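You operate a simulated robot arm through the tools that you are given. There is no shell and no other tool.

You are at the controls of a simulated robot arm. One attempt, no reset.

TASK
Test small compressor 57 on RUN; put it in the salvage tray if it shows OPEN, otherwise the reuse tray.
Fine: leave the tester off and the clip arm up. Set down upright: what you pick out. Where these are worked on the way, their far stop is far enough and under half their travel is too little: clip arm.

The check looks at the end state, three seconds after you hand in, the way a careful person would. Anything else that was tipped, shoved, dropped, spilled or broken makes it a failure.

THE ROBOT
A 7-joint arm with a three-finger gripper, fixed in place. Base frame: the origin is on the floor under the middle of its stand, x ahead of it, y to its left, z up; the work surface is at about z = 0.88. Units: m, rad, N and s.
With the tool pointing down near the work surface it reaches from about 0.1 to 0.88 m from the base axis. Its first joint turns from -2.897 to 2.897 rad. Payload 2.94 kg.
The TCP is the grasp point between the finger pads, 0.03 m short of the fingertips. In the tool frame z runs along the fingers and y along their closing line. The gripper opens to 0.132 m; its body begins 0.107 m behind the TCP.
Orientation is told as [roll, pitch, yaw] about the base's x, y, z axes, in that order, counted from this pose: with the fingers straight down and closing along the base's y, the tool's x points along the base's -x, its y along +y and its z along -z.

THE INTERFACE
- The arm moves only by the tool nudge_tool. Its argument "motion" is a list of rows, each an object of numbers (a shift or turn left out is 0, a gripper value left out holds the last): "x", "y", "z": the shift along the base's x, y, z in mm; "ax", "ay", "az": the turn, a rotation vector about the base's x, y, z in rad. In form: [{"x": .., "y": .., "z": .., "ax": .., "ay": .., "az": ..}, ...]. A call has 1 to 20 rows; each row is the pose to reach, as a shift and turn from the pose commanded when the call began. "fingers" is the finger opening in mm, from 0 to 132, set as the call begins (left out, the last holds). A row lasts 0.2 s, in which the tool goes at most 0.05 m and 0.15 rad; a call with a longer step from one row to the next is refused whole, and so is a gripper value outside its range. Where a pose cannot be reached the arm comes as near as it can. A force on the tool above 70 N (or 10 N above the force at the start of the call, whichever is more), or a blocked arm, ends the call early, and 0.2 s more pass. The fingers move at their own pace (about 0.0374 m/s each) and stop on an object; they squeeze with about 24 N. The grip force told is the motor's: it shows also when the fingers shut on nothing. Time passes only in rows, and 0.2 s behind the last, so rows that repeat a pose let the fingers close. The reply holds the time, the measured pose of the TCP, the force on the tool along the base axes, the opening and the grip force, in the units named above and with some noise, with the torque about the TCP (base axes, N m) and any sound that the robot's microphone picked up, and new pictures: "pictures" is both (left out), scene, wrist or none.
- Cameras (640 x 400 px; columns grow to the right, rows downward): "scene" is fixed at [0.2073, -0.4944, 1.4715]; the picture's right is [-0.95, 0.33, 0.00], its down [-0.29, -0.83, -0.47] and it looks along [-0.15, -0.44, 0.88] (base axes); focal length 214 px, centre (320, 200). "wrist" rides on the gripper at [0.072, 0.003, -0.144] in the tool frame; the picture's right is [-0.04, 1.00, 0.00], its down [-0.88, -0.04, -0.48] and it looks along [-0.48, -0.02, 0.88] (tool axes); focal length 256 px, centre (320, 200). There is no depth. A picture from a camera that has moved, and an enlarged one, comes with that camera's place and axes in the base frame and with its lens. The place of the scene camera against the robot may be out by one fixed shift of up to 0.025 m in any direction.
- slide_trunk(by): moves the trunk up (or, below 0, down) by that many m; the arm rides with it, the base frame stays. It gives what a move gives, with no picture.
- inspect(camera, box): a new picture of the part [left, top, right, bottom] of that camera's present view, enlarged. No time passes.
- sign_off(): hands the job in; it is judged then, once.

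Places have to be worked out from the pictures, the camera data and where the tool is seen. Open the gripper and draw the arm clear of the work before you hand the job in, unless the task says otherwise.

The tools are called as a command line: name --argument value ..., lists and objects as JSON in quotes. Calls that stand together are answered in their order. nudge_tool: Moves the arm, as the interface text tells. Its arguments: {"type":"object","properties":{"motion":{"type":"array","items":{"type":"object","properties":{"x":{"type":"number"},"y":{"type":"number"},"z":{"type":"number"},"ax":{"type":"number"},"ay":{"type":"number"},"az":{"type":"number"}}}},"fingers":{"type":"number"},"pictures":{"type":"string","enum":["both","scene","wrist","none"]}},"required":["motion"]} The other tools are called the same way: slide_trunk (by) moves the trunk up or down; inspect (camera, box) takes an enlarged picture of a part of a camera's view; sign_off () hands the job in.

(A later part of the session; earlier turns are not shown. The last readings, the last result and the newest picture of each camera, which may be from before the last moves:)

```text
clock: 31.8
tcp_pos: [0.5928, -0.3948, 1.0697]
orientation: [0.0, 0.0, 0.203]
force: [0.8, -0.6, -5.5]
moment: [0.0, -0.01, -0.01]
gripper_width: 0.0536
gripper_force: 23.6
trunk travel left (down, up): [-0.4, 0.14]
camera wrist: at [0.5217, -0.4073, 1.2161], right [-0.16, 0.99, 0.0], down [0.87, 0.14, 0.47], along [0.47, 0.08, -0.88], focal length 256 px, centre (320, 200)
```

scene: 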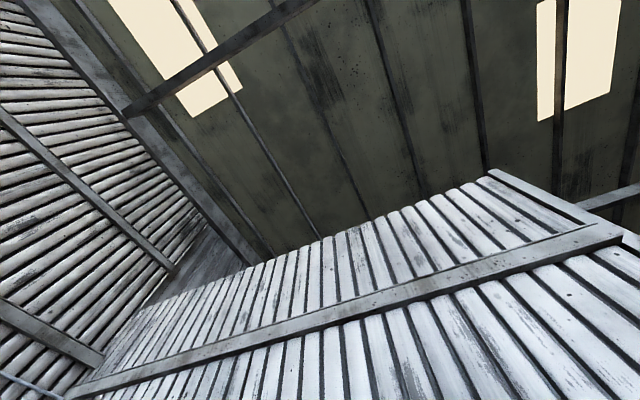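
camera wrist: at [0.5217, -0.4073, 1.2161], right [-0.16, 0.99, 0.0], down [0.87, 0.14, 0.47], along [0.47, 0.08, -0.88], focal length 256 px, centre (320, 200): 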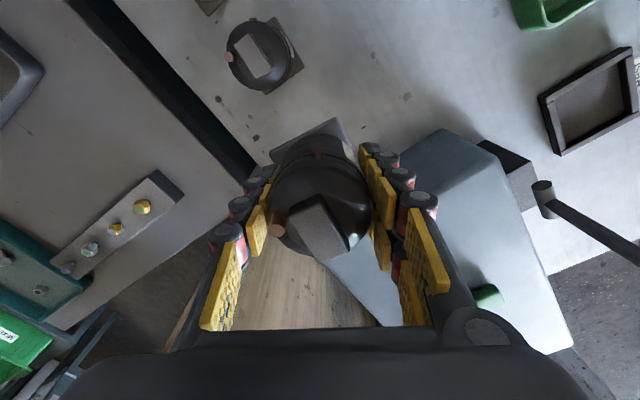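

Still held firmly. I now carry it slowly around the robot side toward the Rest, keeping clear of the lever.

nudge_tool --motion '[{"x": -3, "y": 3}, {"x": -9, "y": 9}, {"x": -18, "y": 18}, {"x": -30, "y": 30}, {"x": -43, "y": 43}, {"x": -56, "y": 57}, {"x": -69, "y": 71}, {"x": -82, "y": 86}, {"x": -94, "y": 102}, {"x": -105, "y": 118}, {"x": -115, "y": 135}, {"x": -124, "y": 153}, {"x": -132, "y": 171}, {"x": -139, "y": 189}, {"x": -145, "y": 207}, {"x": -149, "y": 224}, {"x": -152, "y": 240}, {"x": -154, "y": 253}, {"x": -155, "y": 262}, {"x": -155, "y": 266}]' --pictures "wrist"

```text
clock: 36.0
tcp_pos: [0.4378, -0.1314, 1.0702]
orientation: [0.001, -0.001, 0.205]
force: [-0.6, -0.1, -5.8]
moment: [0.01, -0.02, 0.03]
gripper_width: 0.0542
gripper_force: 23.9
trunk travel left (down, up): [-0.4, 0.14]
camera wrist: at [0.3666, -0.1422, 1.2151], right [-0.16, 0.99, 0.0], down [0.87, 0.14, 0.48], along [0.47, 0.08, -0.88], focal length 256 px, centre (320, 200)
```

wrist: 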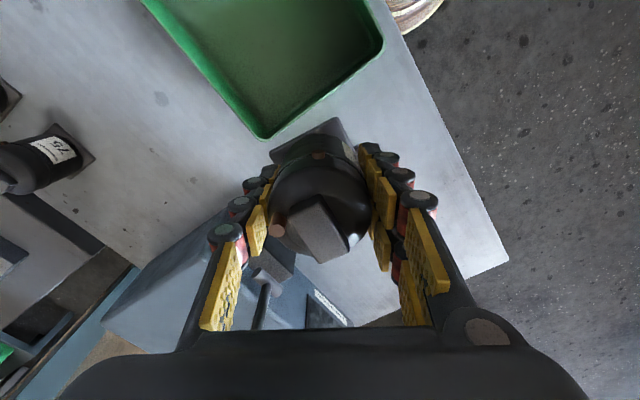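

The compressor is in hand, centred on the TCP axis; the Rest is behind it from here. I'll zoom on its base plate to measure how it is turned relative to the bench.

inspect --camera "wrist" --box '[255, 105, 385, 270]'

inspect --camera "wrist" --box '[120, 180, 360, 340]'

```text
2.42 times, centred on (320, 188) of wrist
camera zoom: at [0.3666, -0.1422, 1.2151], right [-0.16, 0.99, 0.0], down [0.87, 0.14, 0.48], along [0.47, 0.08, -0.88], focal length 621 px, centre (320, 230)
```

zoom: 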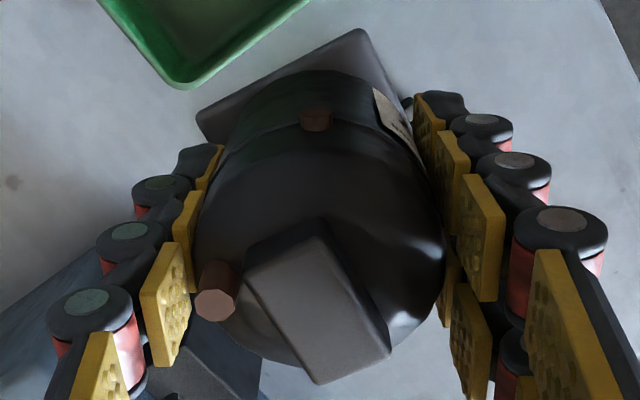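

```text
2.50 times, centred on (240, 260) of wrist
camera zoom: at [0.3666, -0.1422, 1.2151], right [-0.16, 0.99, 0.0], down [0.87, 0.14, 0.48], along [0.47, 0.08, -0.88], focal length 640 px, centre (520, 50)
```

zoom: 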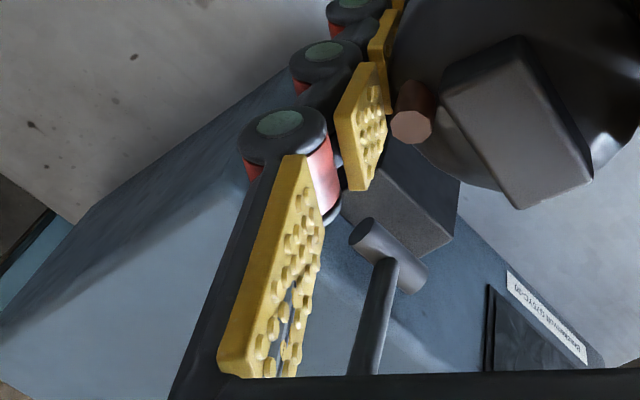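

The compressor sits about 0.1 rad clockwise of the bench alignment, so I turn +0.1 rad while moving slowly over the Rest centre, estimated at (0.5165,-0.077), staying at the same height.

nudge_tool --motion '[{"x": 3, "y": 2, "az": 0.01}, {"x": 10, "y": 7, "az": 0.02}, {"x": 20, "y": 14, "az": 0.035}, {"x": 32, "y": 22, "az": 0.05}, {"x": 44, "y": 30, "az": 0.065}, {"x": 56, "y": 38, "az": 0.08}, {"x": 66, "y": 45, "az": 0.09}, {"x": 74, "y": 50, "az": 0.1}, {"x": 78, "y": 54, "az": 0.1}, {"x": 79, "y": 54, "az": 0.1}]' --pictures "wrist"

inspect --camera "wrist" --box '[230, 60, 410, 180]'

```text
clock: 38.2
tcp_pos: [0.5166, -0.074, 1.0711]
orientation: [0.0, 0.0, 0.304]
force: [0.6, 0.1, -5.6]
moment: [-0.01, 0.01, -0.01]
gripper_width: 0.0543
gripper_force: 24.5
trunk travel left (down, up): [-0.4, 0.14]
camera wrist: at [0.4474, -0.0952, 1.216], right [-0.26, 0.97, 0.0], down [0.85, 0.23, 0.48], along [0.46, 0.12, -0.88], focal length 256 px, centre (320, 200)
```

wrist: 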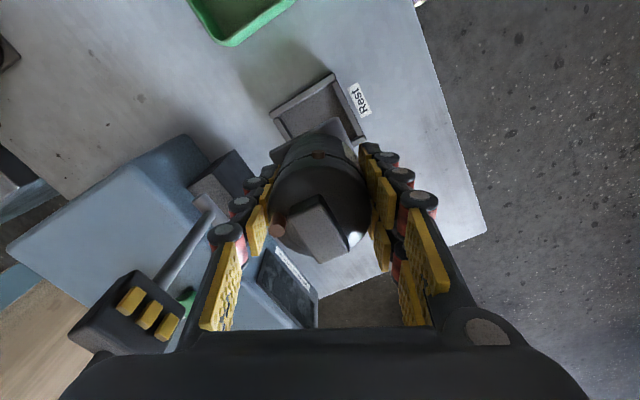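

```text
3.33 times, centred on (320, 120) of wrist
camera zoom: at [0.4474, -0.0952, 1.216], right [-0.26, 0.97, 0.0], down [0.85, 0.23, 0.48], along [0.46, 0.12, -0.88], focal length 853 px, centre (320, 467)
```

zoom: 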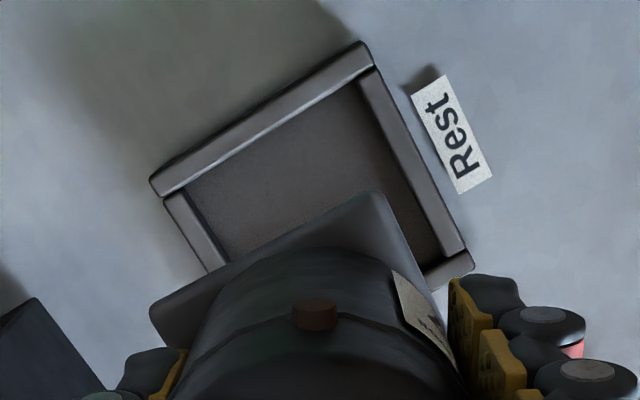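

The plate and Rest edges are parallel, and the Rest centre now measures about (0.516,-0.0785). I descend slowly toward it, stopping above the rim to check again.

nudge_tool --motion '[{"y": -2, "z": -5}, {"y": -3, "z": -15}, {"y": -3, "z": -28}, {"y": -3, "z": -42}, {"y": -3, "z": -56}, {"y": -3, "z": -70}, {"y": -3, "z": -83}, {"y": -3, "z": -94}, {"y": -3, "z": -102}, {"y": -3, "z": -107}, {"y": -3, "z": -109}]' --pictures "wrist"

inspect --camera "wrist" --box '[230, 60, 410, 180]'

```text
clock: 40.6
tcp_pos: [0.5169, -0.0777, 0.9607]
orientation: [0.0, -0.001, 0.304]
force: [-0.4, -0.4, -5.4]
moment: [0.03, -0.04, 0.01]
gripper_width: 0.0538
gripper_force: 23.6
trunk travel left (down, up): [-0.4, 0.14]
camera wrist: at [0.4471, -0.0974, 1.1063], right [-0.26, 0.97, 0.0], down [0.85, 0.23, 0.48], along [0.46, 0.12, -0.88], focal length 256 px, centre (320, 200)
```

wrist: 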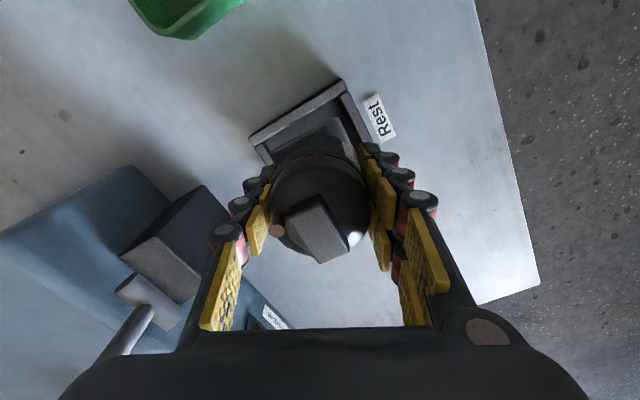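

```text
3.33 times, centred on (320, 120) of wrist
camera zoom: at [0.4471, -0.0974, 1.1063], right [-0.26, 0.97, 0.0], down [0.85, 0.23, 0.48], along [0.46, 0.12, -0.88], focal length 853 px, centre (320, 467)
```

zoom: 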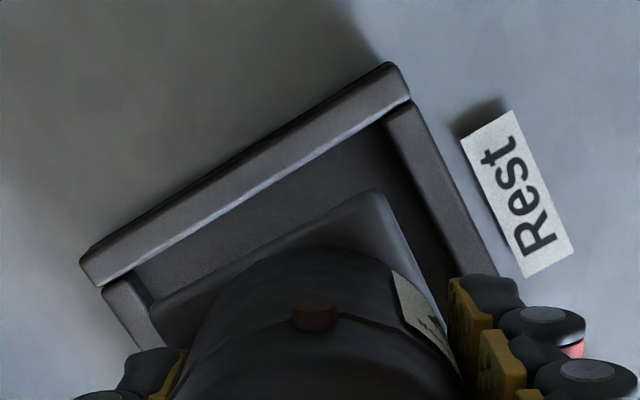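

Plate and Rest centres coincide within about 2 mm. I lower slowly with a small extra turn, to just before the expected floor contact.

nudge_tool --motion '[{"z": -4, "az": 0.02}, {"z": -8, "az": 0.04}, {"z": -12, "az": 0.05}, {"z": -16, "az": 0.05}, {"z": -19, "az": 0.05}, {"z": -22, "az": 0.05}, {"z": -24, "az": 0.05}]' --pictures "wrist"

inspect --camera "wrist" --box '[230, 60, 410, 180]'

```text
clock: 42.2
tcp_pos: [0.5165, -0.0782, 0.9379]
orientation: [0.0, 0.0, 0.352]
force: [-0.4, 0.0, -6.2]
moment: [-0.01, 0.02, 0.0]
gripper_width: 0.0541
gripper_force: 24.0
trunk travel left (down, up): [-0.4, 0.14]
camera wrist: at [0.448, -0.1017, 1.0827], right [-0.3, 0.95, 0.0], down [0.84, 0.27, 0.48], along [0.45, 0.14, -0.88], focal length 256 px, centre (320, 200)
```

wrist: 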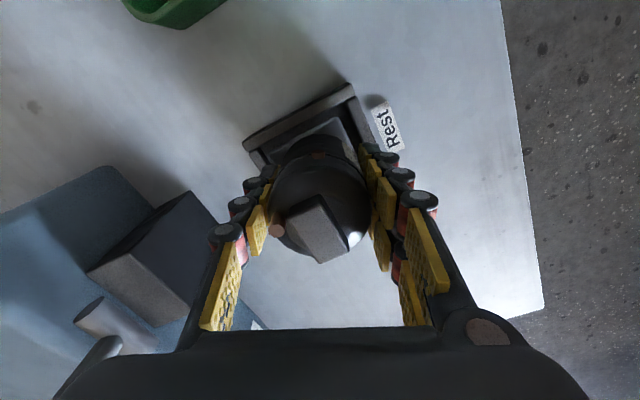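

```text
3.33 times, centred on (320, 120) of wrist
camera zoom: at [0.448, -0.1017, 1.0827], right [-0.3, 0.95, 0.0], down [0.84, 0.27, 0.48], along [0.45, 0.14, -0.88], focal length 853 px, centre (320, 467)
```

zoom: 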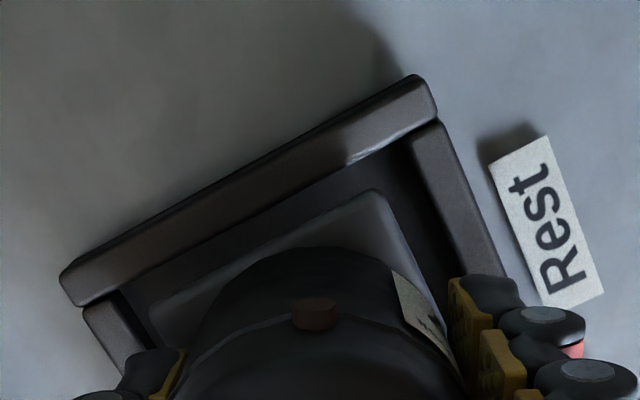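

The plate is over the recess and centred. I lower in 1–2 mm steps to find contact.

nudge_tool --motion '[{"z": -2}, {"z": -3}, {"z": -4}]' --pictures "none"

```text
clock: 43.0
tcp_pos: [0.5173, -0.0791, 0.9364]
orientation: [0.0, 0.002, 0.353]
force: [0.2, -0.9, -5.7]
moment: [-0.01, -0.04, 0.02]
gripper_width: 0.0539
gripper_force: 24.3
trunk travel left (down, up): [-0.4, 0.14]
```

nudge_tool --motion '[{"z": -1}, {"z": -2}, {"z": -3}]' --pictures "none"

```text
clock: 43.8
tcp_pos: [0.517, -0.0794, 0.9306]
orientation: [0.0, 0.0, 0.351]
force: [-0.1, -0.2, -5.7]
moment: [-0.01, 0.03, 0.01]
gripper_width: 0.054
gripper_force: 24.6
trunk travel left (down, up): [-0.4, 0.14]
```

No contact yet (force still -5.7 N) at z=0.9306; I keep lowering in small steps.

nudge_tool --motion '[{"z": -1}, {"z": -2}]' --pictures "none"

```text
clock: 44.4
tcp_pos: [0.5166, -0.0794, 0.9296]
orientation: [-0.001, 0.0, 0.353]
force: [-0.3, 0.2, -5.0]
moment: [0.03, 0.0, -0.02]
gripper_width: 0.054
gripper_force: 23.9
trunk travel left (down, up): [-0.4, 0.14]
```

Still hanging free at z≈0.9296; two more small steps.

nudge_tool --motion '[{"z": -1}, {"z": -2}]' --pictures "wrist"

```text
clock: 45.0
tcp_pos: [0.5178, -0.0781, 0.9267]
orientation: [0.0, 0.0, 0.353]
force: [-0.7, 0.7, -1.8]
moment: [-0.16, 0.0, -0.06]
gripper_width: 0.054
gripper_force: 23.8
trunk travel left (down, up): [-0.4, 0.14]
camera wrist: at [0.4486, -0.101, 1.0725], right [-0.3, 0.95, 0.0], down [0.84, 0.27, 0.48], along [0.45, 0.14, -0.88], focal length 256 px, centre (320, 200)
```

wrist: 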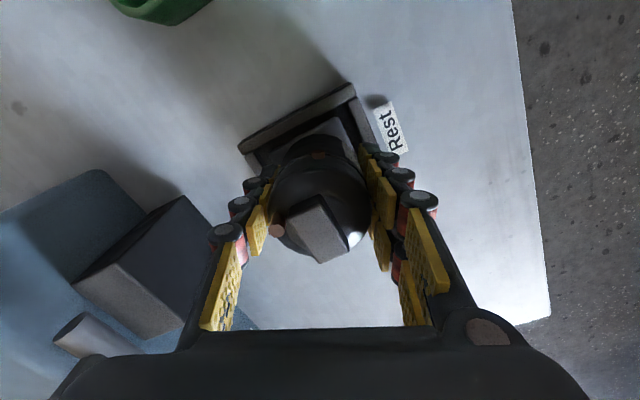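

Weight is coming off (-1.8 N): the plate touches the Rest floor. One more millimetre, then I check before releasing.

nudge_tool --motion '[{"z": -1}, {"z": -1}]' --pictures "none"

inspect --camera "wrist" --box '[220, 60, 420, 180]'

```text
clock: 45.6
tcp_pos: [0.5167, -0.0785, 0.927]
orientation: [-0.001, -0.001, 0.352]
force: [-2.6, 0.3, 14.8]
moment: [-0.09, 0.44, -0.09]
gripper_width: 0.0541
gripper_force: 23.9
trunk travel left (down, up): [-0.4, 0.14]
```

```text
3.20 times, centred on (320, 120) of wrist
camera zoom: at [0.4483, -0.1009, 1.0723], right [-0.3, 0.95, 0.0], down [0.84, 0.27, 0.48], along [0.45, 0.14, -0.88], focal length 819 px, centre (320, 456)
```

zoom: 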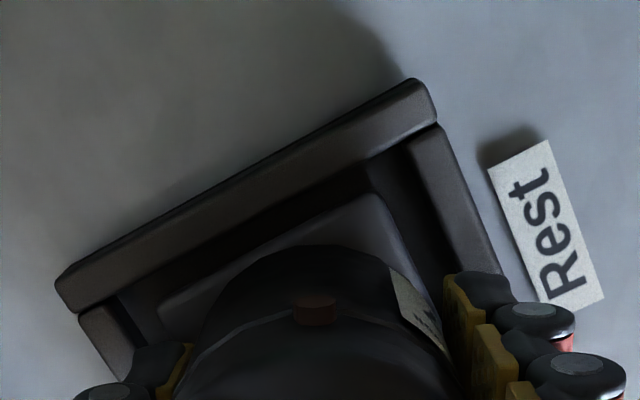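

Firm contact now, and the plate sits inside the recess. I open the fingers to 80 mm in place.

nudge_tool --motion '[{"z": 0}, {"z": 0}, {"z": 1}, {"z": 1}, {"z": 1}]' --fingers 80 --pictures "wrist"

inspect --camera "wrist" --box '[220, 60, 420, 270]'

```text
clock: 46.8
tcp_pos: [0.5175, -0.0781, 0.9261]
orientation: [-0.001, 0.0, 0.352]
force: [0.7, 0.4, 0.7]
moment: [0.0, 0.04, 0.01]
gripper_width: 0.0799
gripper_force: 0.1
trunk travel left (down, up): [-0.4, 0.14]
camera wrist: at [0.4485, -0.1009, 1.0721], right [-0.3, 0.95, 0.0], down [0.84, 0.27, 0.48], along [0.45, 0.14, -0.88], focal length 256 px, centre (320, 200)
```

wrist: 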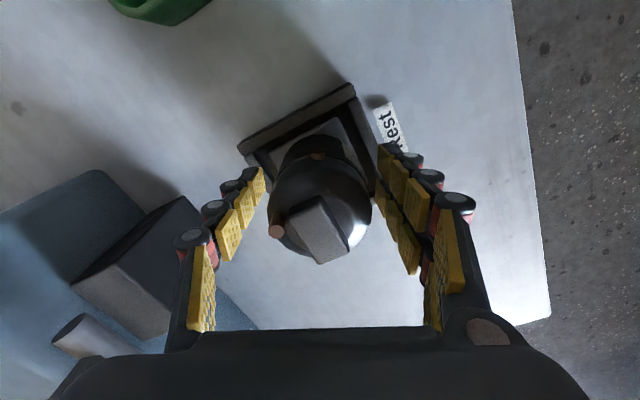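

```text
1.90 times, centred on (320, 165) of wrist
camera zoom: at [0.4485, -0.1009, 1.0721], right [-0.3, 0.95, 0.0], down [0.84, 0.27, 0.48], along [0.45, 0.14, -0.88], focal length 488 px, centre (320, 267)
```

zoom: 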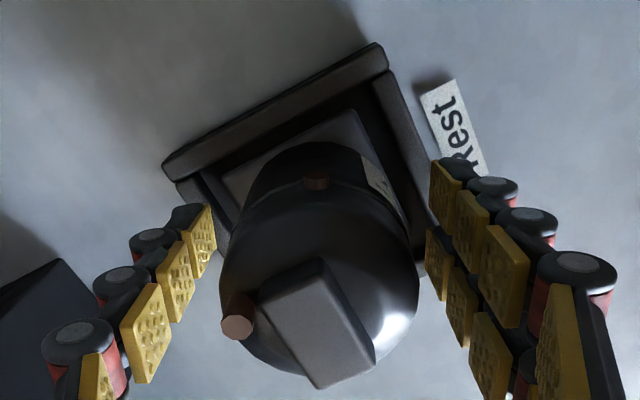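

The compressor stands upright in the Rest, released. I rise straight up, then back off toward the robot and above the lever height.

nudge_tool --motion '[{"z": 8}, {"z": 25}, {"z": 50}, {"z": 80}, {"z": 115}, {"x": -10, "y": 8, "z": 155}, {"x": -20, "y": 16, "z": 195}, {"x": -30, "y": 24, "z": 235}, {"x": -40, "y": 32, "z": 275}, {"x": -45, "y": 35, "z": 320}, {"x": -45, "y": 35, "z": 365}, {"x": -45, "y": 35, "z": 405}, {"x": -45, "y": 35, "z": 440}]' --pictures "wrist"

```text
clock: 49.6
tcp_pos: [0.4708, -0.045, 1.3686]
orientation: [0.001, -0.001, 0.351]
force: [-0.1, -0.9, 0.4]
moment: [0.01, -0.05, 0.01]
gripper_width: 0.0802
gripper_force: 0.1
trunk travel left (down, up): [-0.4, 0.14]
camera wrist: at [0.4023, -0.0671, 1.5127], right [-0.3, 0.95, 0.0], down [0.84, 0.27, 0.48], along [0.45, 0.14, -0.88], focal length 256 px, centre (320, 200)
```

wrist: 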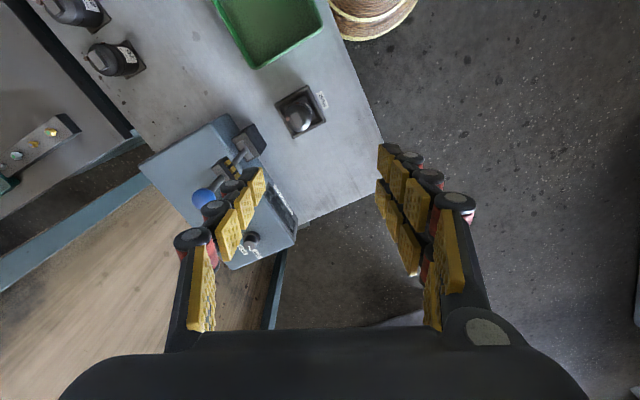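

Compressor 57 is in the Rest. Now I turn the tool to close along the bench's long direction and move to look down at the lever ball.

nudge_tool --motion '[{"x": 11, "y": -8, "az": -0.137}, {"x": 22, "y": -16, "az": -0.274}, {"x": 33, "y": -24, "az": -0.411}, {"x": 44, "y": -32, "az": -0.548}, {"x": 55, "y": -40, "az": -0.685}, {"x": 66, "y": -48, "az": -0.822}, {"x": 78, "y": -57, "az": -0.959}, {"x": 89, "y": -65, "az": -1.094}]' --pictures "wrist"

inspect --camera "wrist" --box '[250, 60, 410, 260]'

```text
clock: 51.4
tcp_pos: [0.5595, -0.1075, 1.3659]
orientation: [0.0, 0.001, -0.743]
force: [0.3, -0.2, 0.4]
moment: [0.01, 0.0, -0.05]
gripper_width: 0.08
gripper_force: 0.1
trunk travel left (down, up): [-0.4, 0.14]
camera wrist: at [0.5096, -0.0573, 1.5108], right [0.71, 0.71, 0.0], down [0.62, -0.62, 0.48], along [0.34, -0.34, -0.88], focal length 256 px, centre (320, 200)
```

wrist: 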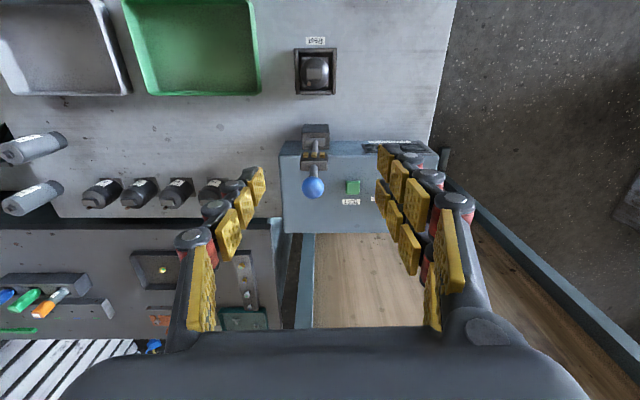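

```text
2.00 times, centred on (330, 160) of wrist
camera zoom: at [0.5096, -0.0573, 1.5108], right [0.71, 0.71, 0.0], down [0.62, -0.62, 0.48], along [0.34, -0.34, -0.88], focal length 512 px, centre (300, 280)
```

zoom: 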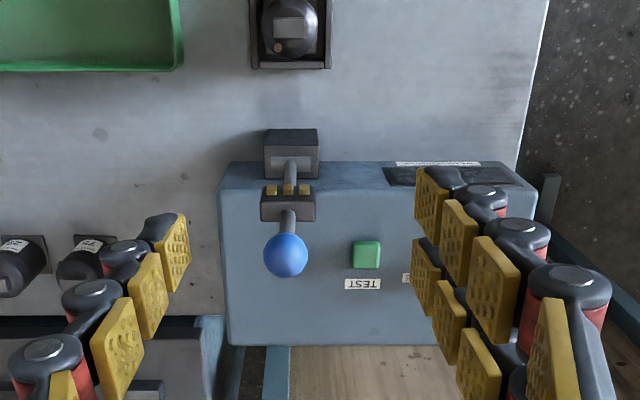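

The lever, block and Rest line up; ball centre triangulates to (0.607,-0.167,1.21), 30 mm across, pivot near z≈0.97. I move above the ball, aligned with the bench at 45°.

nudge_tool --motion '[{"x": 16, "y": -20, "z": -10, "az": -0.02}, {"x": 32, "y": -40, "z": -25, "az": -0.042}, {"x": 47, "y": -59, "z": -45, "az": -0.042}, {"x": 47, "y": -59, "z": -75, "az": -0.042}, {"x": 47, "y": -59, "z": -95, "az": -0.042}]' --fingers 80 --pictures "wrist"

inspect --camera "wrist" --box '[240, 80, 400, 220]'

```text
clock: 52.6
tcp_pos: [0.606, -0.1681, 1.2714]
orientation: [-0.002, 0.001, -0.782]
force: [-0.1, -0.8, 0.4]
moment: [-0.02, 0.02, -0.04]
gripper_width: 0.0797
gripper_force: 0.0
trunk travel left (down, up): [-0.4, 0.14]
camera wrist: at [0.5581, -0.115, 1.4158], right [0.74, 0.68, 0.0], down [0.6, -0.65, 0.48], along [0.32, -0.35, -0.88], focal length 256 px, centre (320, 200)
```

wrist: 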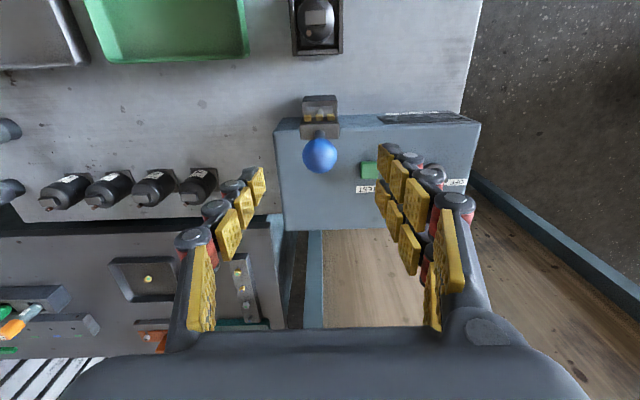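

```text
2.86 times, centred on (320, 150) of wrist
camera zoom: at [0.5581, -0.115, 1.4158], right [0.74, 0.68, 0.0], down [0.6, -0.65, 0.48], along [0.32, -0.35, -0.88], focal length 731 px, centre (320, 343)
```

zoom: 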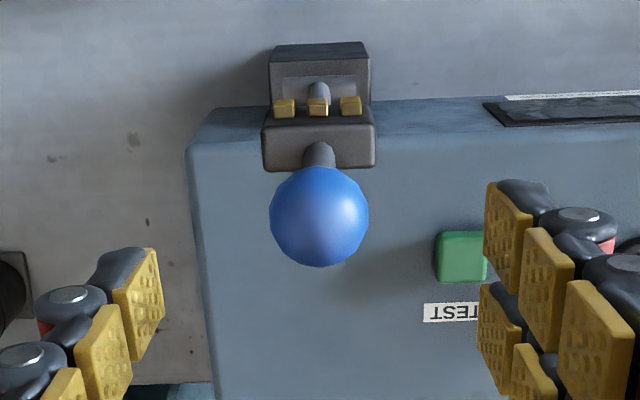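

The ball is right under the TCP, at about z=1.205. I lower straight onto it with the fingers open on either side.

nudge_tool --motion '[{"z": -20}, {"z": -40}, {"z": -58}, {"z": -66}, {"z": -66}]' --pictures "wrist"

```text
clock: 53.8
tcp_pos: [0.6064, -0.1654, 1.2043]
orientation: [-0.001, 0.001, -0.784]
force: [0.1, 0.3, 0.6]
moment: [0.03, 0.01, -0.03]
gripper_width: 0.0799
gripper_force: 0.0
trunk travel left (down, up): [-0.4, 0.14]
camera wrist: at [0.5579, -0.1138, 1.3504], right [0.74, 0.68, 0.0], down [0.6, -0.65, 0.48], along [0.32, -0.35, -0.88], focal length 256 px, centre (320, 200)
```

wrist: 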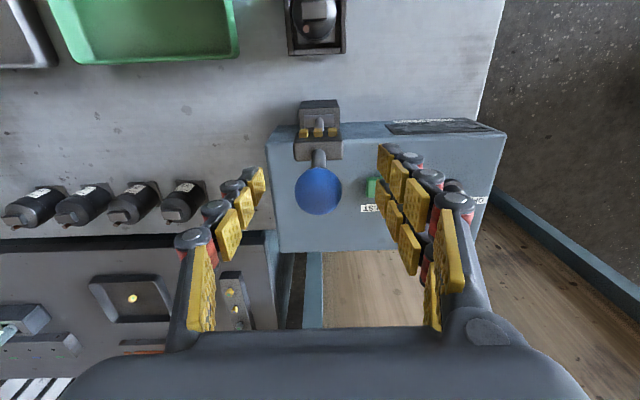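

The ball is centred between the fingers. Closing on it.

nudge_tool --motion '[{"z": 0}, {"z": 0}, {"z": 0}, {"z": 0}, {"z": 0}, {"z": 0}, {"z": 0}]' --fingers 10 --pictures "wrist"

```text
clock: 55.4
tcp_pos: [0.6055, -0.1671, 1.2049]
orientation: [0.002, 0.001, -0.782]
force: [-4.9, -4.9, -0.8]
moment: [-0.05, -0.15, -0.02]
gripper_width: 0.0274
gripper_force: 45.6
trunk travel left (down, up): [-0.4, 0.14]
camera wrist: at [0.5572, -0.1147, 1.3504], right [0.74, 0.68, 0.0], down [0.6, -0.65, 0.47], along [0.32, -0.35, -0.88], focal length 256 px, centre (320, 200)
```

wrist: 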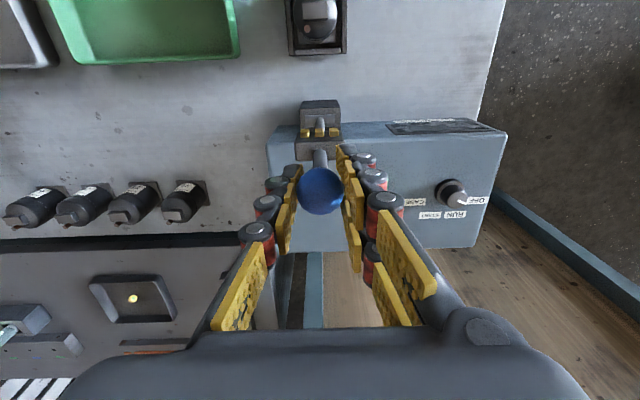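

The ball is gripped. I begin swinging the lever toward the Rest along its arc (radius about 0.235 m), first 20°, watching the forces.

nudge_tool --motion '[{"x": -7.2, "y": 7.2, "z": -0.2}, {"x": -14.5, "y": 14.5, "z": -0.9}, {"x": -21.7, "y": 21.7, "z": -2}, {"x": -28.8, "y": 28.8, "z": -3.6}, {"x": -36, "y": 36, "z": -5.6}, {"x": -43, "y": 43, "z": -8}, {"x": -50, "y": 50, "z": -10.9}, {"x": -56.8, "y": 56.8, "z": -14.2}]' --pictures "wrist"

```text
clock: 57.2
tcp_pos: [0.5508, -0.1147, 1.1888]
orientation: [-0.003, 0.004, -0.783]
force: [-1.5, -18.2, -20.4]
moment: [-0.55, -0.5, 0.03]
gripper_width: 0.028
gripper_force: 45.0
trunk travel left (down, up): [-0.4, 0.14]
camera wrist: at [0.5032, -0.0605, 1.3356], right [0.74, 0.68, 0.0], down [0.6, -0.65, 0.47], along [0.32, -0.35, -0.88], focal length 256 px, centre (320, 200)
```

wrist: 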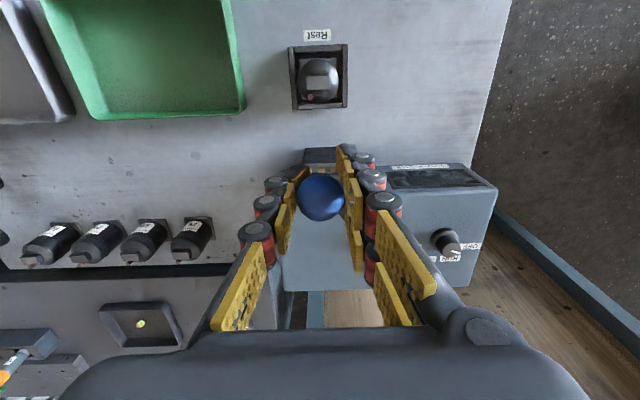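

The lever follows, but I read about 20 N pulling down and some sideways force, so the true arc drops a bit faster than mine. I correct the path and continue with a smaller step.

nudge_tool --motion '[{"x": -5, "y": 3.5, "z": -5}, {"x": -12, "y": 10.2, "z": -10}, {"x": -19, "y": 17, "z": -15.5}, {"x": -26, "y": 23.8, "z": -21.2}]' --pictures "wrist"

```text
clock: 58.2
tcp_pos: [0.5263, -0.0878, 1.171]
orientation: [0.002, 0.002, -0.782]
force: [2.7, -4.7, -0.7]
moment: [-0.63, -0.75, 0.16]
gripper_width: 0.0275
gripper_force: 45.0
trunk travel left (down, up): [-0.4, 0.14]
camera wrist: at [0.4771, -0.0346, 1.3159], right [0.73, 0.68, 0.0], down [0.6, -0.65, 0.48], along [0.32, -0.35, -0.88], focal length 256 px, centre (320, 200)
```

wrist: 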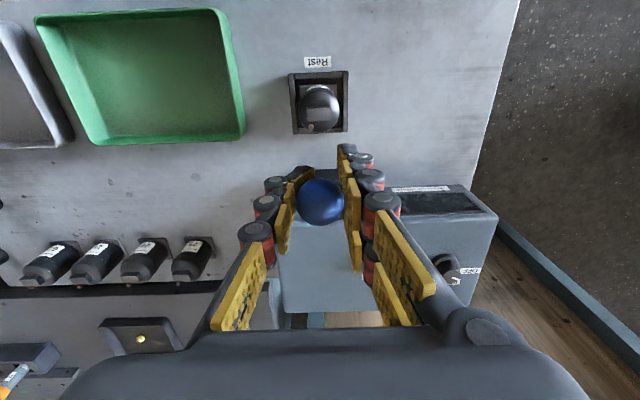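

Forces are now small, so the corrected arc fits. I continue for another 20° of swing.

nudge_tool --motion '[{"x": -6.1, "y": 6.1, "z": -5.6}, {"x": -12, "y": 12, "z": -11.5}, {"x": -17.7, "y": 17.7, "z": -17.8}, {"x": -23.3, "y": 23.3, "z": -24.3}, {"x": -28.6, "y": 28.6, "z": -31.2}, {"x": -33.8, "y": 33.8, "z": -38.5}, {"x": -38.7, "y": 38.7, "z": -46.1}, {"x": -43.3, "y": 43.3, "z": -53.9}]' --pictures "wrist"

```text
clock: 60.0
tcp_pos: [0.4815, -0.0431, 1.1181]
orientation: [-0.003, 0.003, -0.784]
force: [9.9, 0.1, -0.8]
moment: [-0.69, -0.36, 0.01]
gripper_width: 0.0272
gripper_force: 45.2
trunk travel left (down, up): [-0.4, 0.14]
camera wrist: at [0.4338, 0.0092, 1.2627], right [0.74, 0.68, 0.0], down [0.6, -0.65, 0.47], along [0.32, -0.35, -0.88], focal length 256 px, centre (320, 200)
```

wrist: 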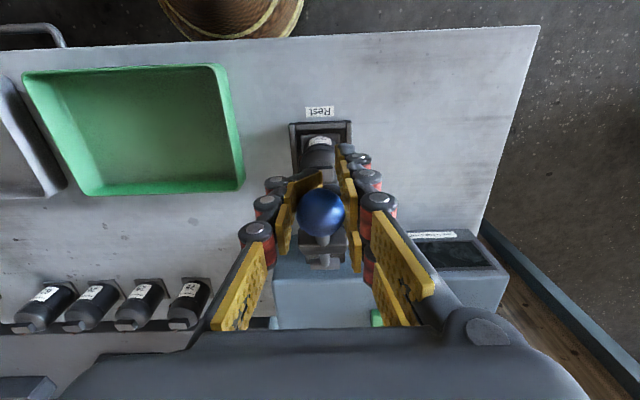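

The lever is past halfway (about 54°), with the ball lagging in the pads because the true radius is nearer 0.21 m. I continue mostly downward along the refined arc.

nudge_tool --motion '[{"x": -2.5, "y": 2.5, "z": -8}, {"x": -5, "y": 5, "z": -16}, {"x": -7.5, "y": 7.5, "z": -24}, {"x": -9.5, "y": 9.5, "z": -32}]' --pictures "wrist"

```text
clock: 61.0
tcp_pos: [0.4697, -0.0325, 1.0853]
orientation: [-0.001, -0.002, -0.779]
force: [-2.3, 22.8, 14.4]
moment: [-0.75, -0.59, 0.07]
gripper_width: 0.027
gripper_force: 45.0
trunk travel left (down, up): [-0.4, 0.14]
camera wrist: at [0.4221, 0.0208, 1.2304], right [0.73, 0.68, 0.0], down [0.6, -0.65, 0.48], along [0.32, -0.35, -0.88], focal length 256 px, centre (320, 200)
```

wrist: 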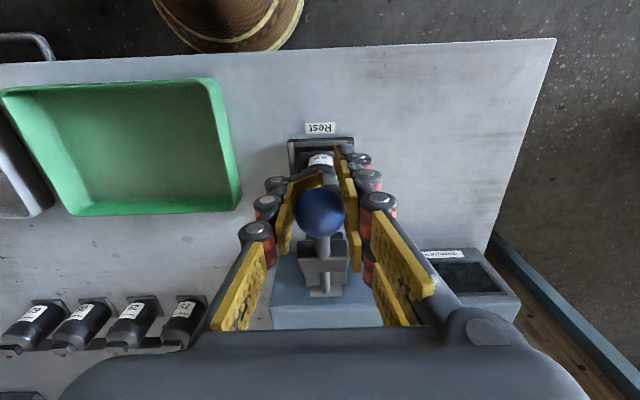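

There is about 20 N pushing the hand outward from the pivot, so I ease outward a little and continue down along the arc.

nudge_tool --motion '[{"x": -1.5, "y": 4, "z": -3}, {"x": -4.5, "y": 7.3, "z": -13}, {"x": -7.2, "y": 10, "z": -23}, {"x": -9.9, "y": 12.7, "z": -33}]' --pictures "wrist"

```text
clock: 62.0
tcp_pos: [0.4601, -0.0218, 1.0508]
orientation: [-0.002, 0.002, -0.782]
force: [-4.8, -4.3, 1.3]
moment: [-0.23, -0.25, -0.06]
gripper_width: 0.0269
gripper_force: 45.0
trunk travel left (down, up): [-0.4, 0.14]
camera wrist: at [0.4121, 0.0315, 1.1965], right [0.74, 0.68, 0.0], down [0.6, -0.65, 0.47], along [0.32, -0.35, -0.88], focal length 256 px, centre (320, 200)
```

wrist: 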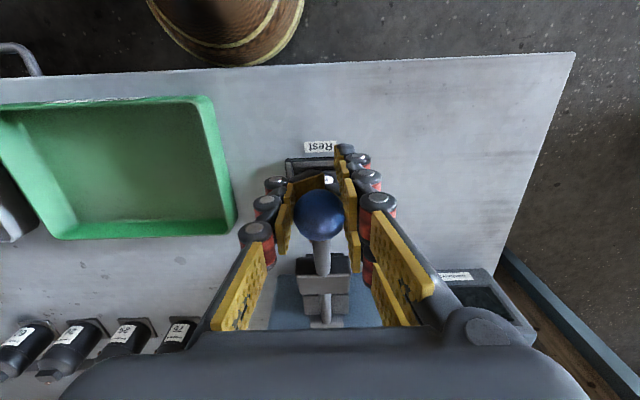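

Forces are small again at about 74°. I continue down toward the far stop.

nudge_tool --motion '[{"x": -2, "y": 1.5, "z": -8}, {"x": -4, "y": 3, "z": -16}, {"x": -5.3, "y": 4.3, "z": -24}, {"x": -6.4, "y": 5, "z": -31}]' --pictures "wrist"

```text
clock: 63.0
tcp_pos: [0.4542, -0.0144, 1.0214]
orientation: [-0.001, 0.0, -0.785]
force: [-4.9, 10.1, 5.7]
moment: [-0.64, -0.62, -0.06]
gripper_width: 0.027
gripper_force: 43.7
trunk travel left (down, up): [-0.4, 0.14]
camera wrist: at [0.4063, 0.038, 1.1663], right [0.74, 0.68, 0.0], down [0.6, -0.65, 0.48], along [0.32, -0.35, -0.88], focal length 256 px, centre (320, 200)
```

wrist: 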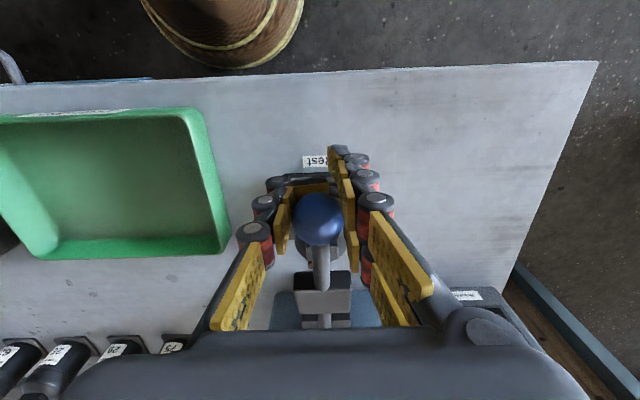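

Still moving freely at ball height ~1.02. I continue down in small steps, watching for the stop.

nudge_tool --motion '[{"x": -2, "y": 2.2, "z": -5}, {"x": -3, "y": 3.2, "z": -10}, {"x": -3.5, "y": 3.8, "z": -15}]' --pictures "wrist"

```text
clock: 63.8
tcp_pos: [0.4521, -0.0121, 1.0047]
orientation: [0.001, 0.001, -0.784]
force: [3.2, -4.2, 1.8]
moment: [-0.32, -0.38, -0.08]
gripper_width: 0.0273
gripper_force: 43.0
trunk travel left (down, up): [-0.4, 0.14]
camera wrist: at [0.404, 0.0405, 1.1503], right [0.74, 0.68, 0.0], down [0.59, -0.65, 0.48], along [0.32, -0.35, -0.88], focal length 256 px, centre (320, 200)
```

wrist: 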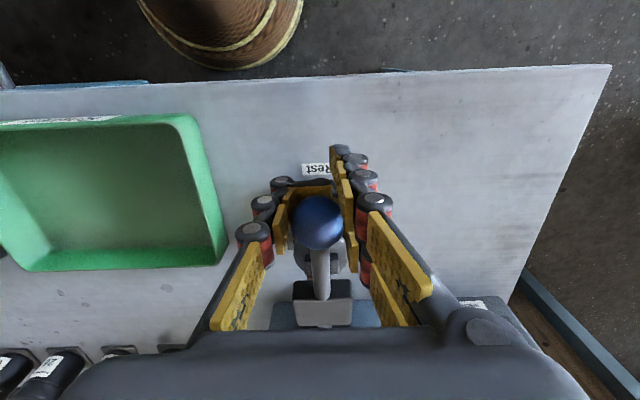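

The ball now looks higher within the fingers, so the lever may already be at its stop. I'll zoom in to check.

inspect --camera "wrist" --box '[240, 140, 420, 330]'

```text
2.11 times, centred on (330, 235) of wrist
camera zoom: at [0.404, 0.0405, 1.1503], right [0.74, 0.68, 0.0], down [0.59, -0.65, 0.48], along [0.32, -0.35, -0.88], focal length 539 px, centre (299, 126)
```

zoom: 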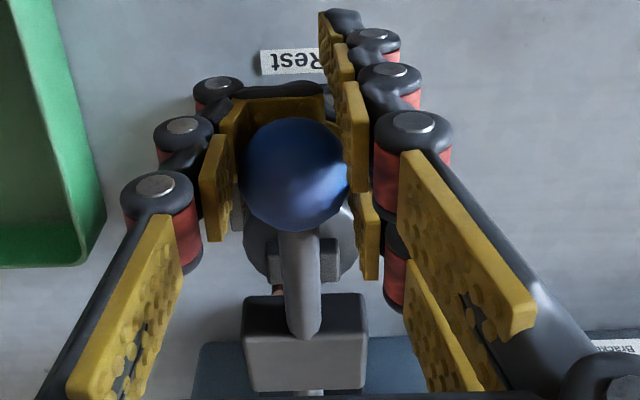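

The lever is at about 84°, with its head over the compressor and the ball about 12 mm high in the fingers. I press down further to seat it on the far stop.

nudge_tool --motion '[{"x": -0.5, "y": 0.5, "z": -4}, {"x": -1, "y": 1, "z": -8}, {"x": -1, "y": 1, "z": -12}]' --pictures "wrist"

inspect --camera "wrist" --box '[240, 140, 420, 330]'

```text
clock: 64.6
tcp_pos: [0.4511, -0.011, 0.9933]
orientation: [-0.001, 0.001, -0.784]
force: [3.3, -1.1, 1.2]
moment: [-0.3, -0.32, -0.09]
gripper_width: 0.0271
gripper_force: 42.3
trunk travel left (down, up): [-0.4, 0.14]
camera wrist: at [0.4026, 0.0422, 1.1391], right [0.74, 0.68, 0.0], down [0.6, -0.65, 0.48], along [0.32, -0.35, -0.88], focal length 256 px, centre (320, 200)
```

wrist: 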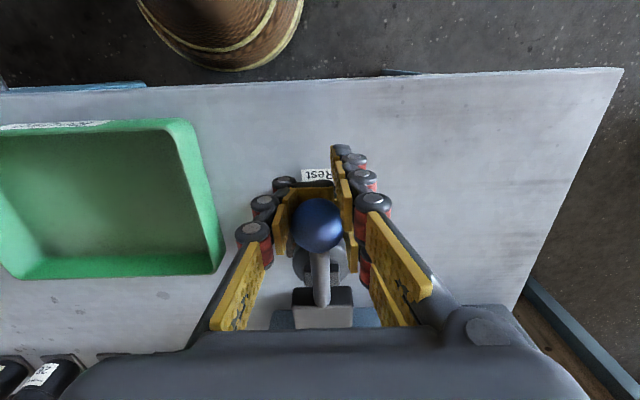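

```text
2.11 times, centred on (330, 235) of wrist
camera zoom: at [0.4026, 0.0422, 1.1391], right [0.74, 0.68, 0.0], down [0.6, -0.65, 0.48], along [0.32, -0.35, -0.88], focal length 539 px, centre (299, 126)
```

zoom: 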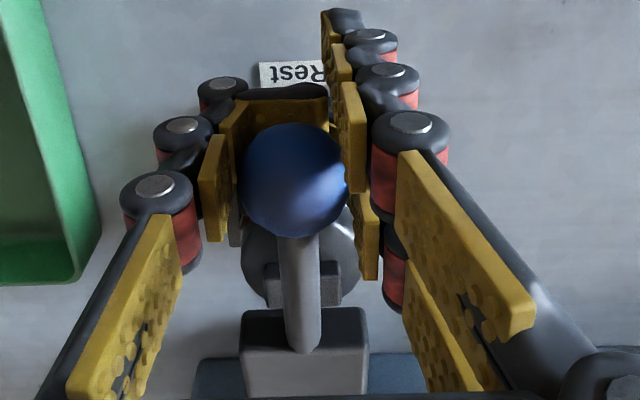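

The lever still follows with little force; I keep pressing down in small steps.

nudge_tool --motion '[{"z": -4}, {"z": -8}, {"z": -12}]' --pictures "wrist"

inspect --camera "wrist" --box '[240, 140, 420, 330]'

```text
clock: 65.4
tcp_pos: [0.4507, -0.0109, 0.9819]
orientation: [-0.002, 0.0, -0.781]
force: [2.8, 12.7, 1.0]
moment: [-0.67, -0.04, 0.04]
gripper_width: 0.0271
gripper_force: 41.7
trunk travel left (down, up): [-0.4, 0.14]
camera wrist: at [0.4018, 0.0433, 1.1266], right [0.73, 0.68, 0.0], down [0.6, -0.65, 0.48], along [0.32, -0.35, -0.88], focal length 256 px, centre (320, 200)
```

wrist: 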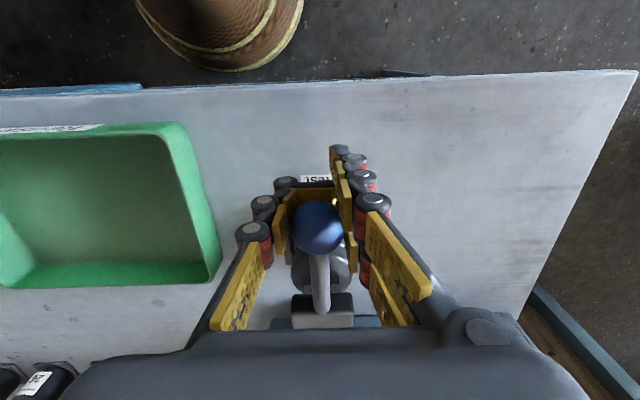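

```text
2.11 times, centred on (330, 235) of wrist
camera zoom: at [0.4018, 0.0433, 1.1266], right [0.73, 0.68, 0.0], down [0.6, -0.65, 0.48], along [0.32, -0.35, -0.88], focal length 539 px, centre (299, 126)
```

zoom: 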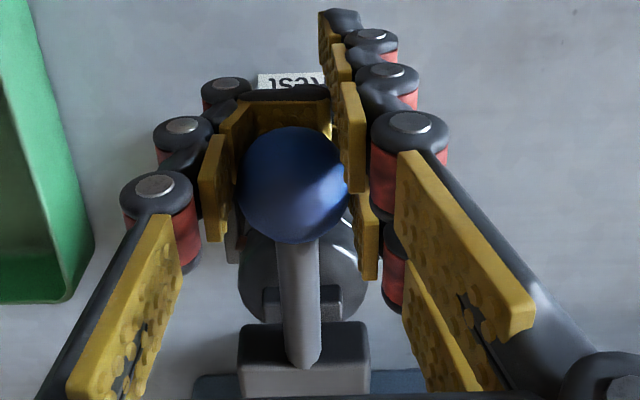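

nudge_tool --motion '[{"z": -3, "y": 1}, {"z": -6, "y": 1}, {"z": -9, "y": 1}]' --pictures "wrist"

inspect --camera "wrist" --box '[240, 140, 420, 330]'

```text
clock: 66.2
tcp_pos: [0.4508, -0.0102, 0.9731]
orientation: [-0.001, 0.0, -0.783]
force: [-3.1, 13.5, 1.8]
moment: [-0.77, -0.42, 0.03]
gripper_width: 0.0271
gripper_force: 42.0
trunk travel left (down, up): [-0.4, 0.14]
camera wrist: at [0.4018, 0.0435, 1.1181], right [0.74, 0.68, 0.0], down [0.6, -0.65, 0.48], along [0.32, -0.35, -0.88], focal length 256 px, centre (320, 200)
```

wrist: 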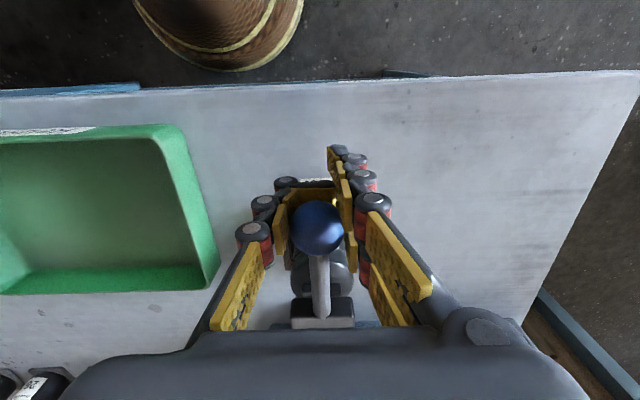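

```text
2.11 times, centred on (330, 235) of wrist
camera zoom: at [0.4018, 0.0435, 1.1181], right [0.74, 0.68, 0.0], down [0.6, -0.65, 0.48], along [0.32, -0.35, -0.88], focal length 539 px, centre (299, 126)
```

zoom: 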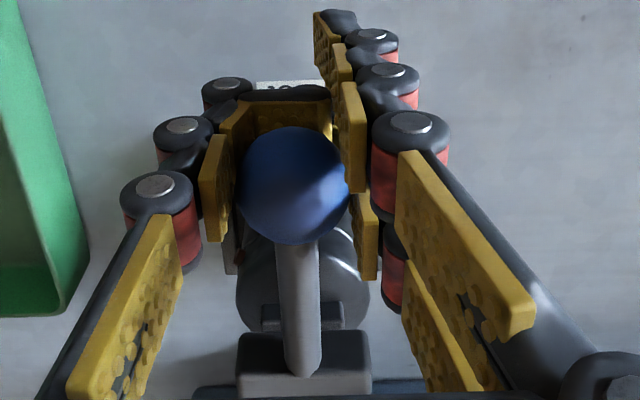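

The lever still follows without resistance and the compressor is undisturbed. I continue lowering.

nudge_tool --motion '[{"z": -3}, {"z": -6}, {"z": -9}]' --pictures "wrist"

inspect --camera "wrist" --box '[240, 140, 420, 330]'

```text
clock: 67.0
tcp_pos: [0.4517, -0.0078, 0.9639]
orientation: [-0.003, -0.001, -0.783]
force: [-2.5, 13.2, 1.0]
moment: [-0.73, -0.37, 0.01]
gripper_width: 0.0267
gripper_force: 41.8
trunk travel left (down, up): [-0.4, 0.14]
camera wrist: at [0.402, 0.0434, 1.1091], right [0.74, 0.68, 0.0], down [0.6, -0.65, 0.48], along [0.32, -0.35, -0.88], focal length 256 px, centre (320, 200)
```

wrist: 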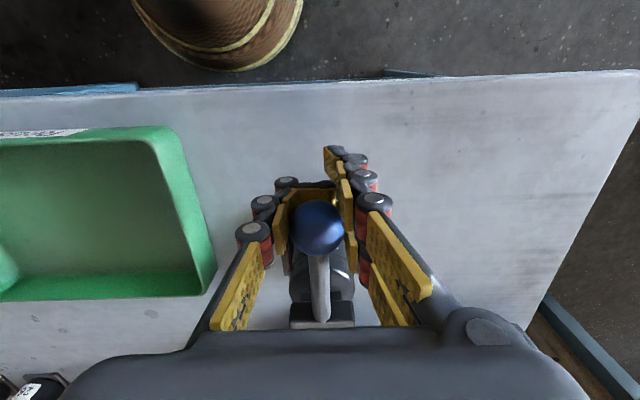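

```text
2.11 times, centred on (330, 235) of wrist
camera zoom: at [0.402, 0.0434, 1.1091], right [0.74, 0.68, 0.0], down [0.6, -0.65, 0.48], along [0.32, -0.35, -0.88], focal length 539 px, centre (299, 126)
```

zoom: 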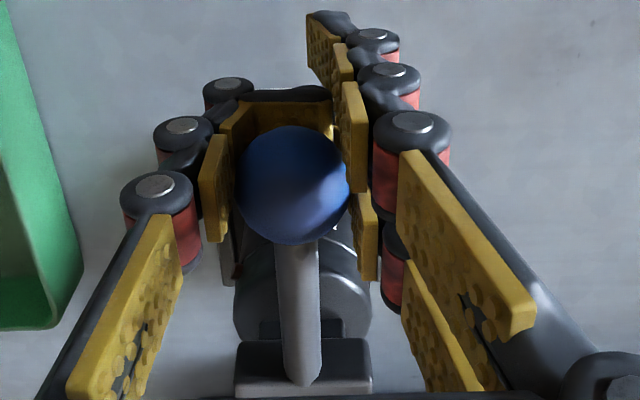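

nudge_tool --motion '[{"z": -3}, {"z": -6}, {"z": -9}]' --pictures "wrist"

inspect --camera "wrist" --box '[240, 140, 420, 330]'

```text
clock: 67.8
tcp_pos: [0.4516, -0.0095, 0.9546]
orientation: [-0.001, 0.0, -0.784]
force: [-0.9, 3.5, 2.3]
moment: [-0.1, 0.01, 0.0]
gripper_width: 0.0269
gripper_force: 7.5
trunk travel left (down, up): [-0.4, 0.14]
camera wrist: at [0.4031, 0.0426, 1.0999], right [0.74, 0.68, 0.0], down [0.6, -0.65, 0.48], along [0.32, -0.35, -0.88], focal length 256 px, centre (320, 200)
```

wrist: 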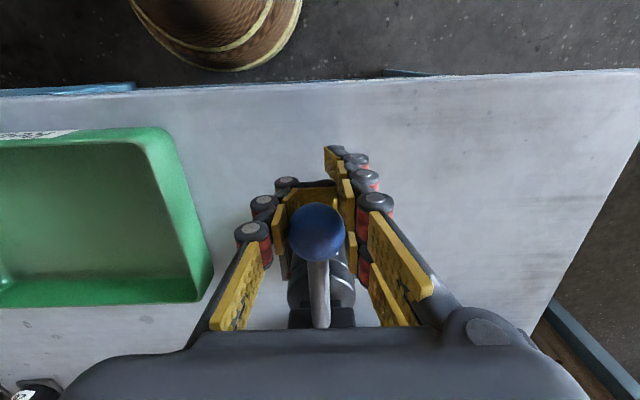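

```text
2.11 times, centred on (330, 235) of wrist
camera zoom: at [0.4031, 0.0426, 1.0999], right [0.74, 0.68, 0.0], down [0.6, -0.65, 0.48], along [0.32, -0.35, -0.88], focal length 539 px, centre (299, 126)
```

zoom: 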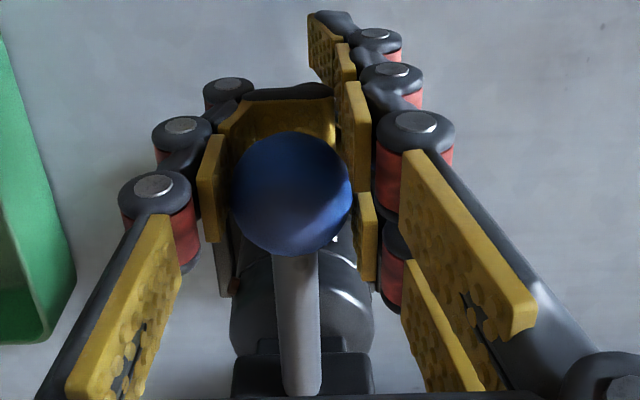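

The ball slid upward in the pads and the grip force dropped, so the lever is probably against its stop. I open the fingers and check how it sits.

nudge_tool --motion '[{"z": 0}, {"z": 0}, {"z": 0}, {"z": 0}]' --fingers 80 --pictures "none"

nudge_tool --motion '[{"z": 25}, {"z": 60}, {"z": 100}, {"z": 140}, {"x": -10, "y": 10, "z": 180}, {"x": -20, "y": 20, "z": 220}]' --pictures "wrist"

inspect --camera "wrist" --box '[220, 100, 420, 320]'

```text
clock: 68.8
tcp_pos: [0.4509, -0.0106, 0.9546]
orientation: [-0.001, -0.001, -0.783]
force: [-0.3, 0.7, 0.4]
moment: [0.02, -0.03, 0.02]
gripper_width: 0.081
gripper_force: 0.3
trunk travel left (down, up): [-0.4, 0.14]
```

```text
clock: 70.2
tcp_pos: [0.431, 0.0116, 1.1723]
orientation: [0.001, 0.0, -0.784]
force: [0.0, -0.7, 1.0]
moment: [-0.03, -0.05, -0.04]
gripper_width: 0.0799
gripper_force: 0.0
trunk travel left (down, up): [-0.4, 0.14]
camera wrist: at [0.3835, 0.0645, 1.3169], right [0.74, 0.68, 0.0], down [0.6, -0.65, 0.48], along [0.32, -0.35, -0.88], focal length 256 px, centre (320, 200)
```

wrist: 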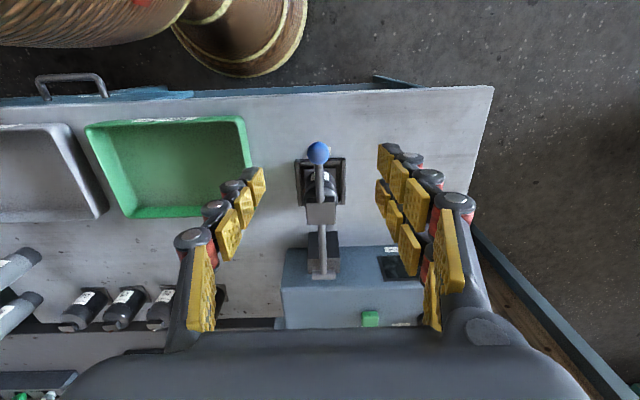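

```text
1.82 times, centred on (320, 210) of wrist
camera zoom: at [0.3835, 0.0645, 1.3169], right [0.74, 0.68, 0.0], down [0.6, -0.65, 0.48], along [0.32, -0.35, -0.88], focal length 465 px, centre (320, 182)
```

zoom: 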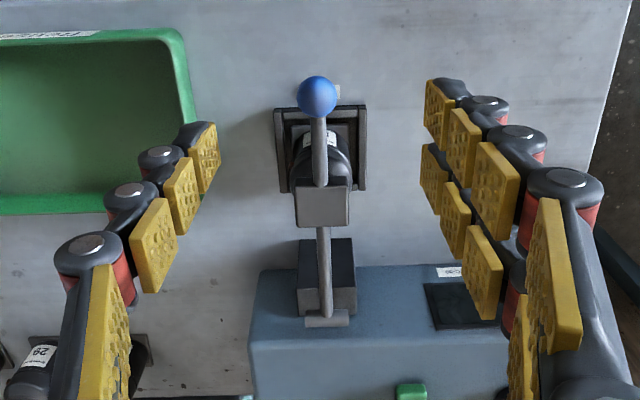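

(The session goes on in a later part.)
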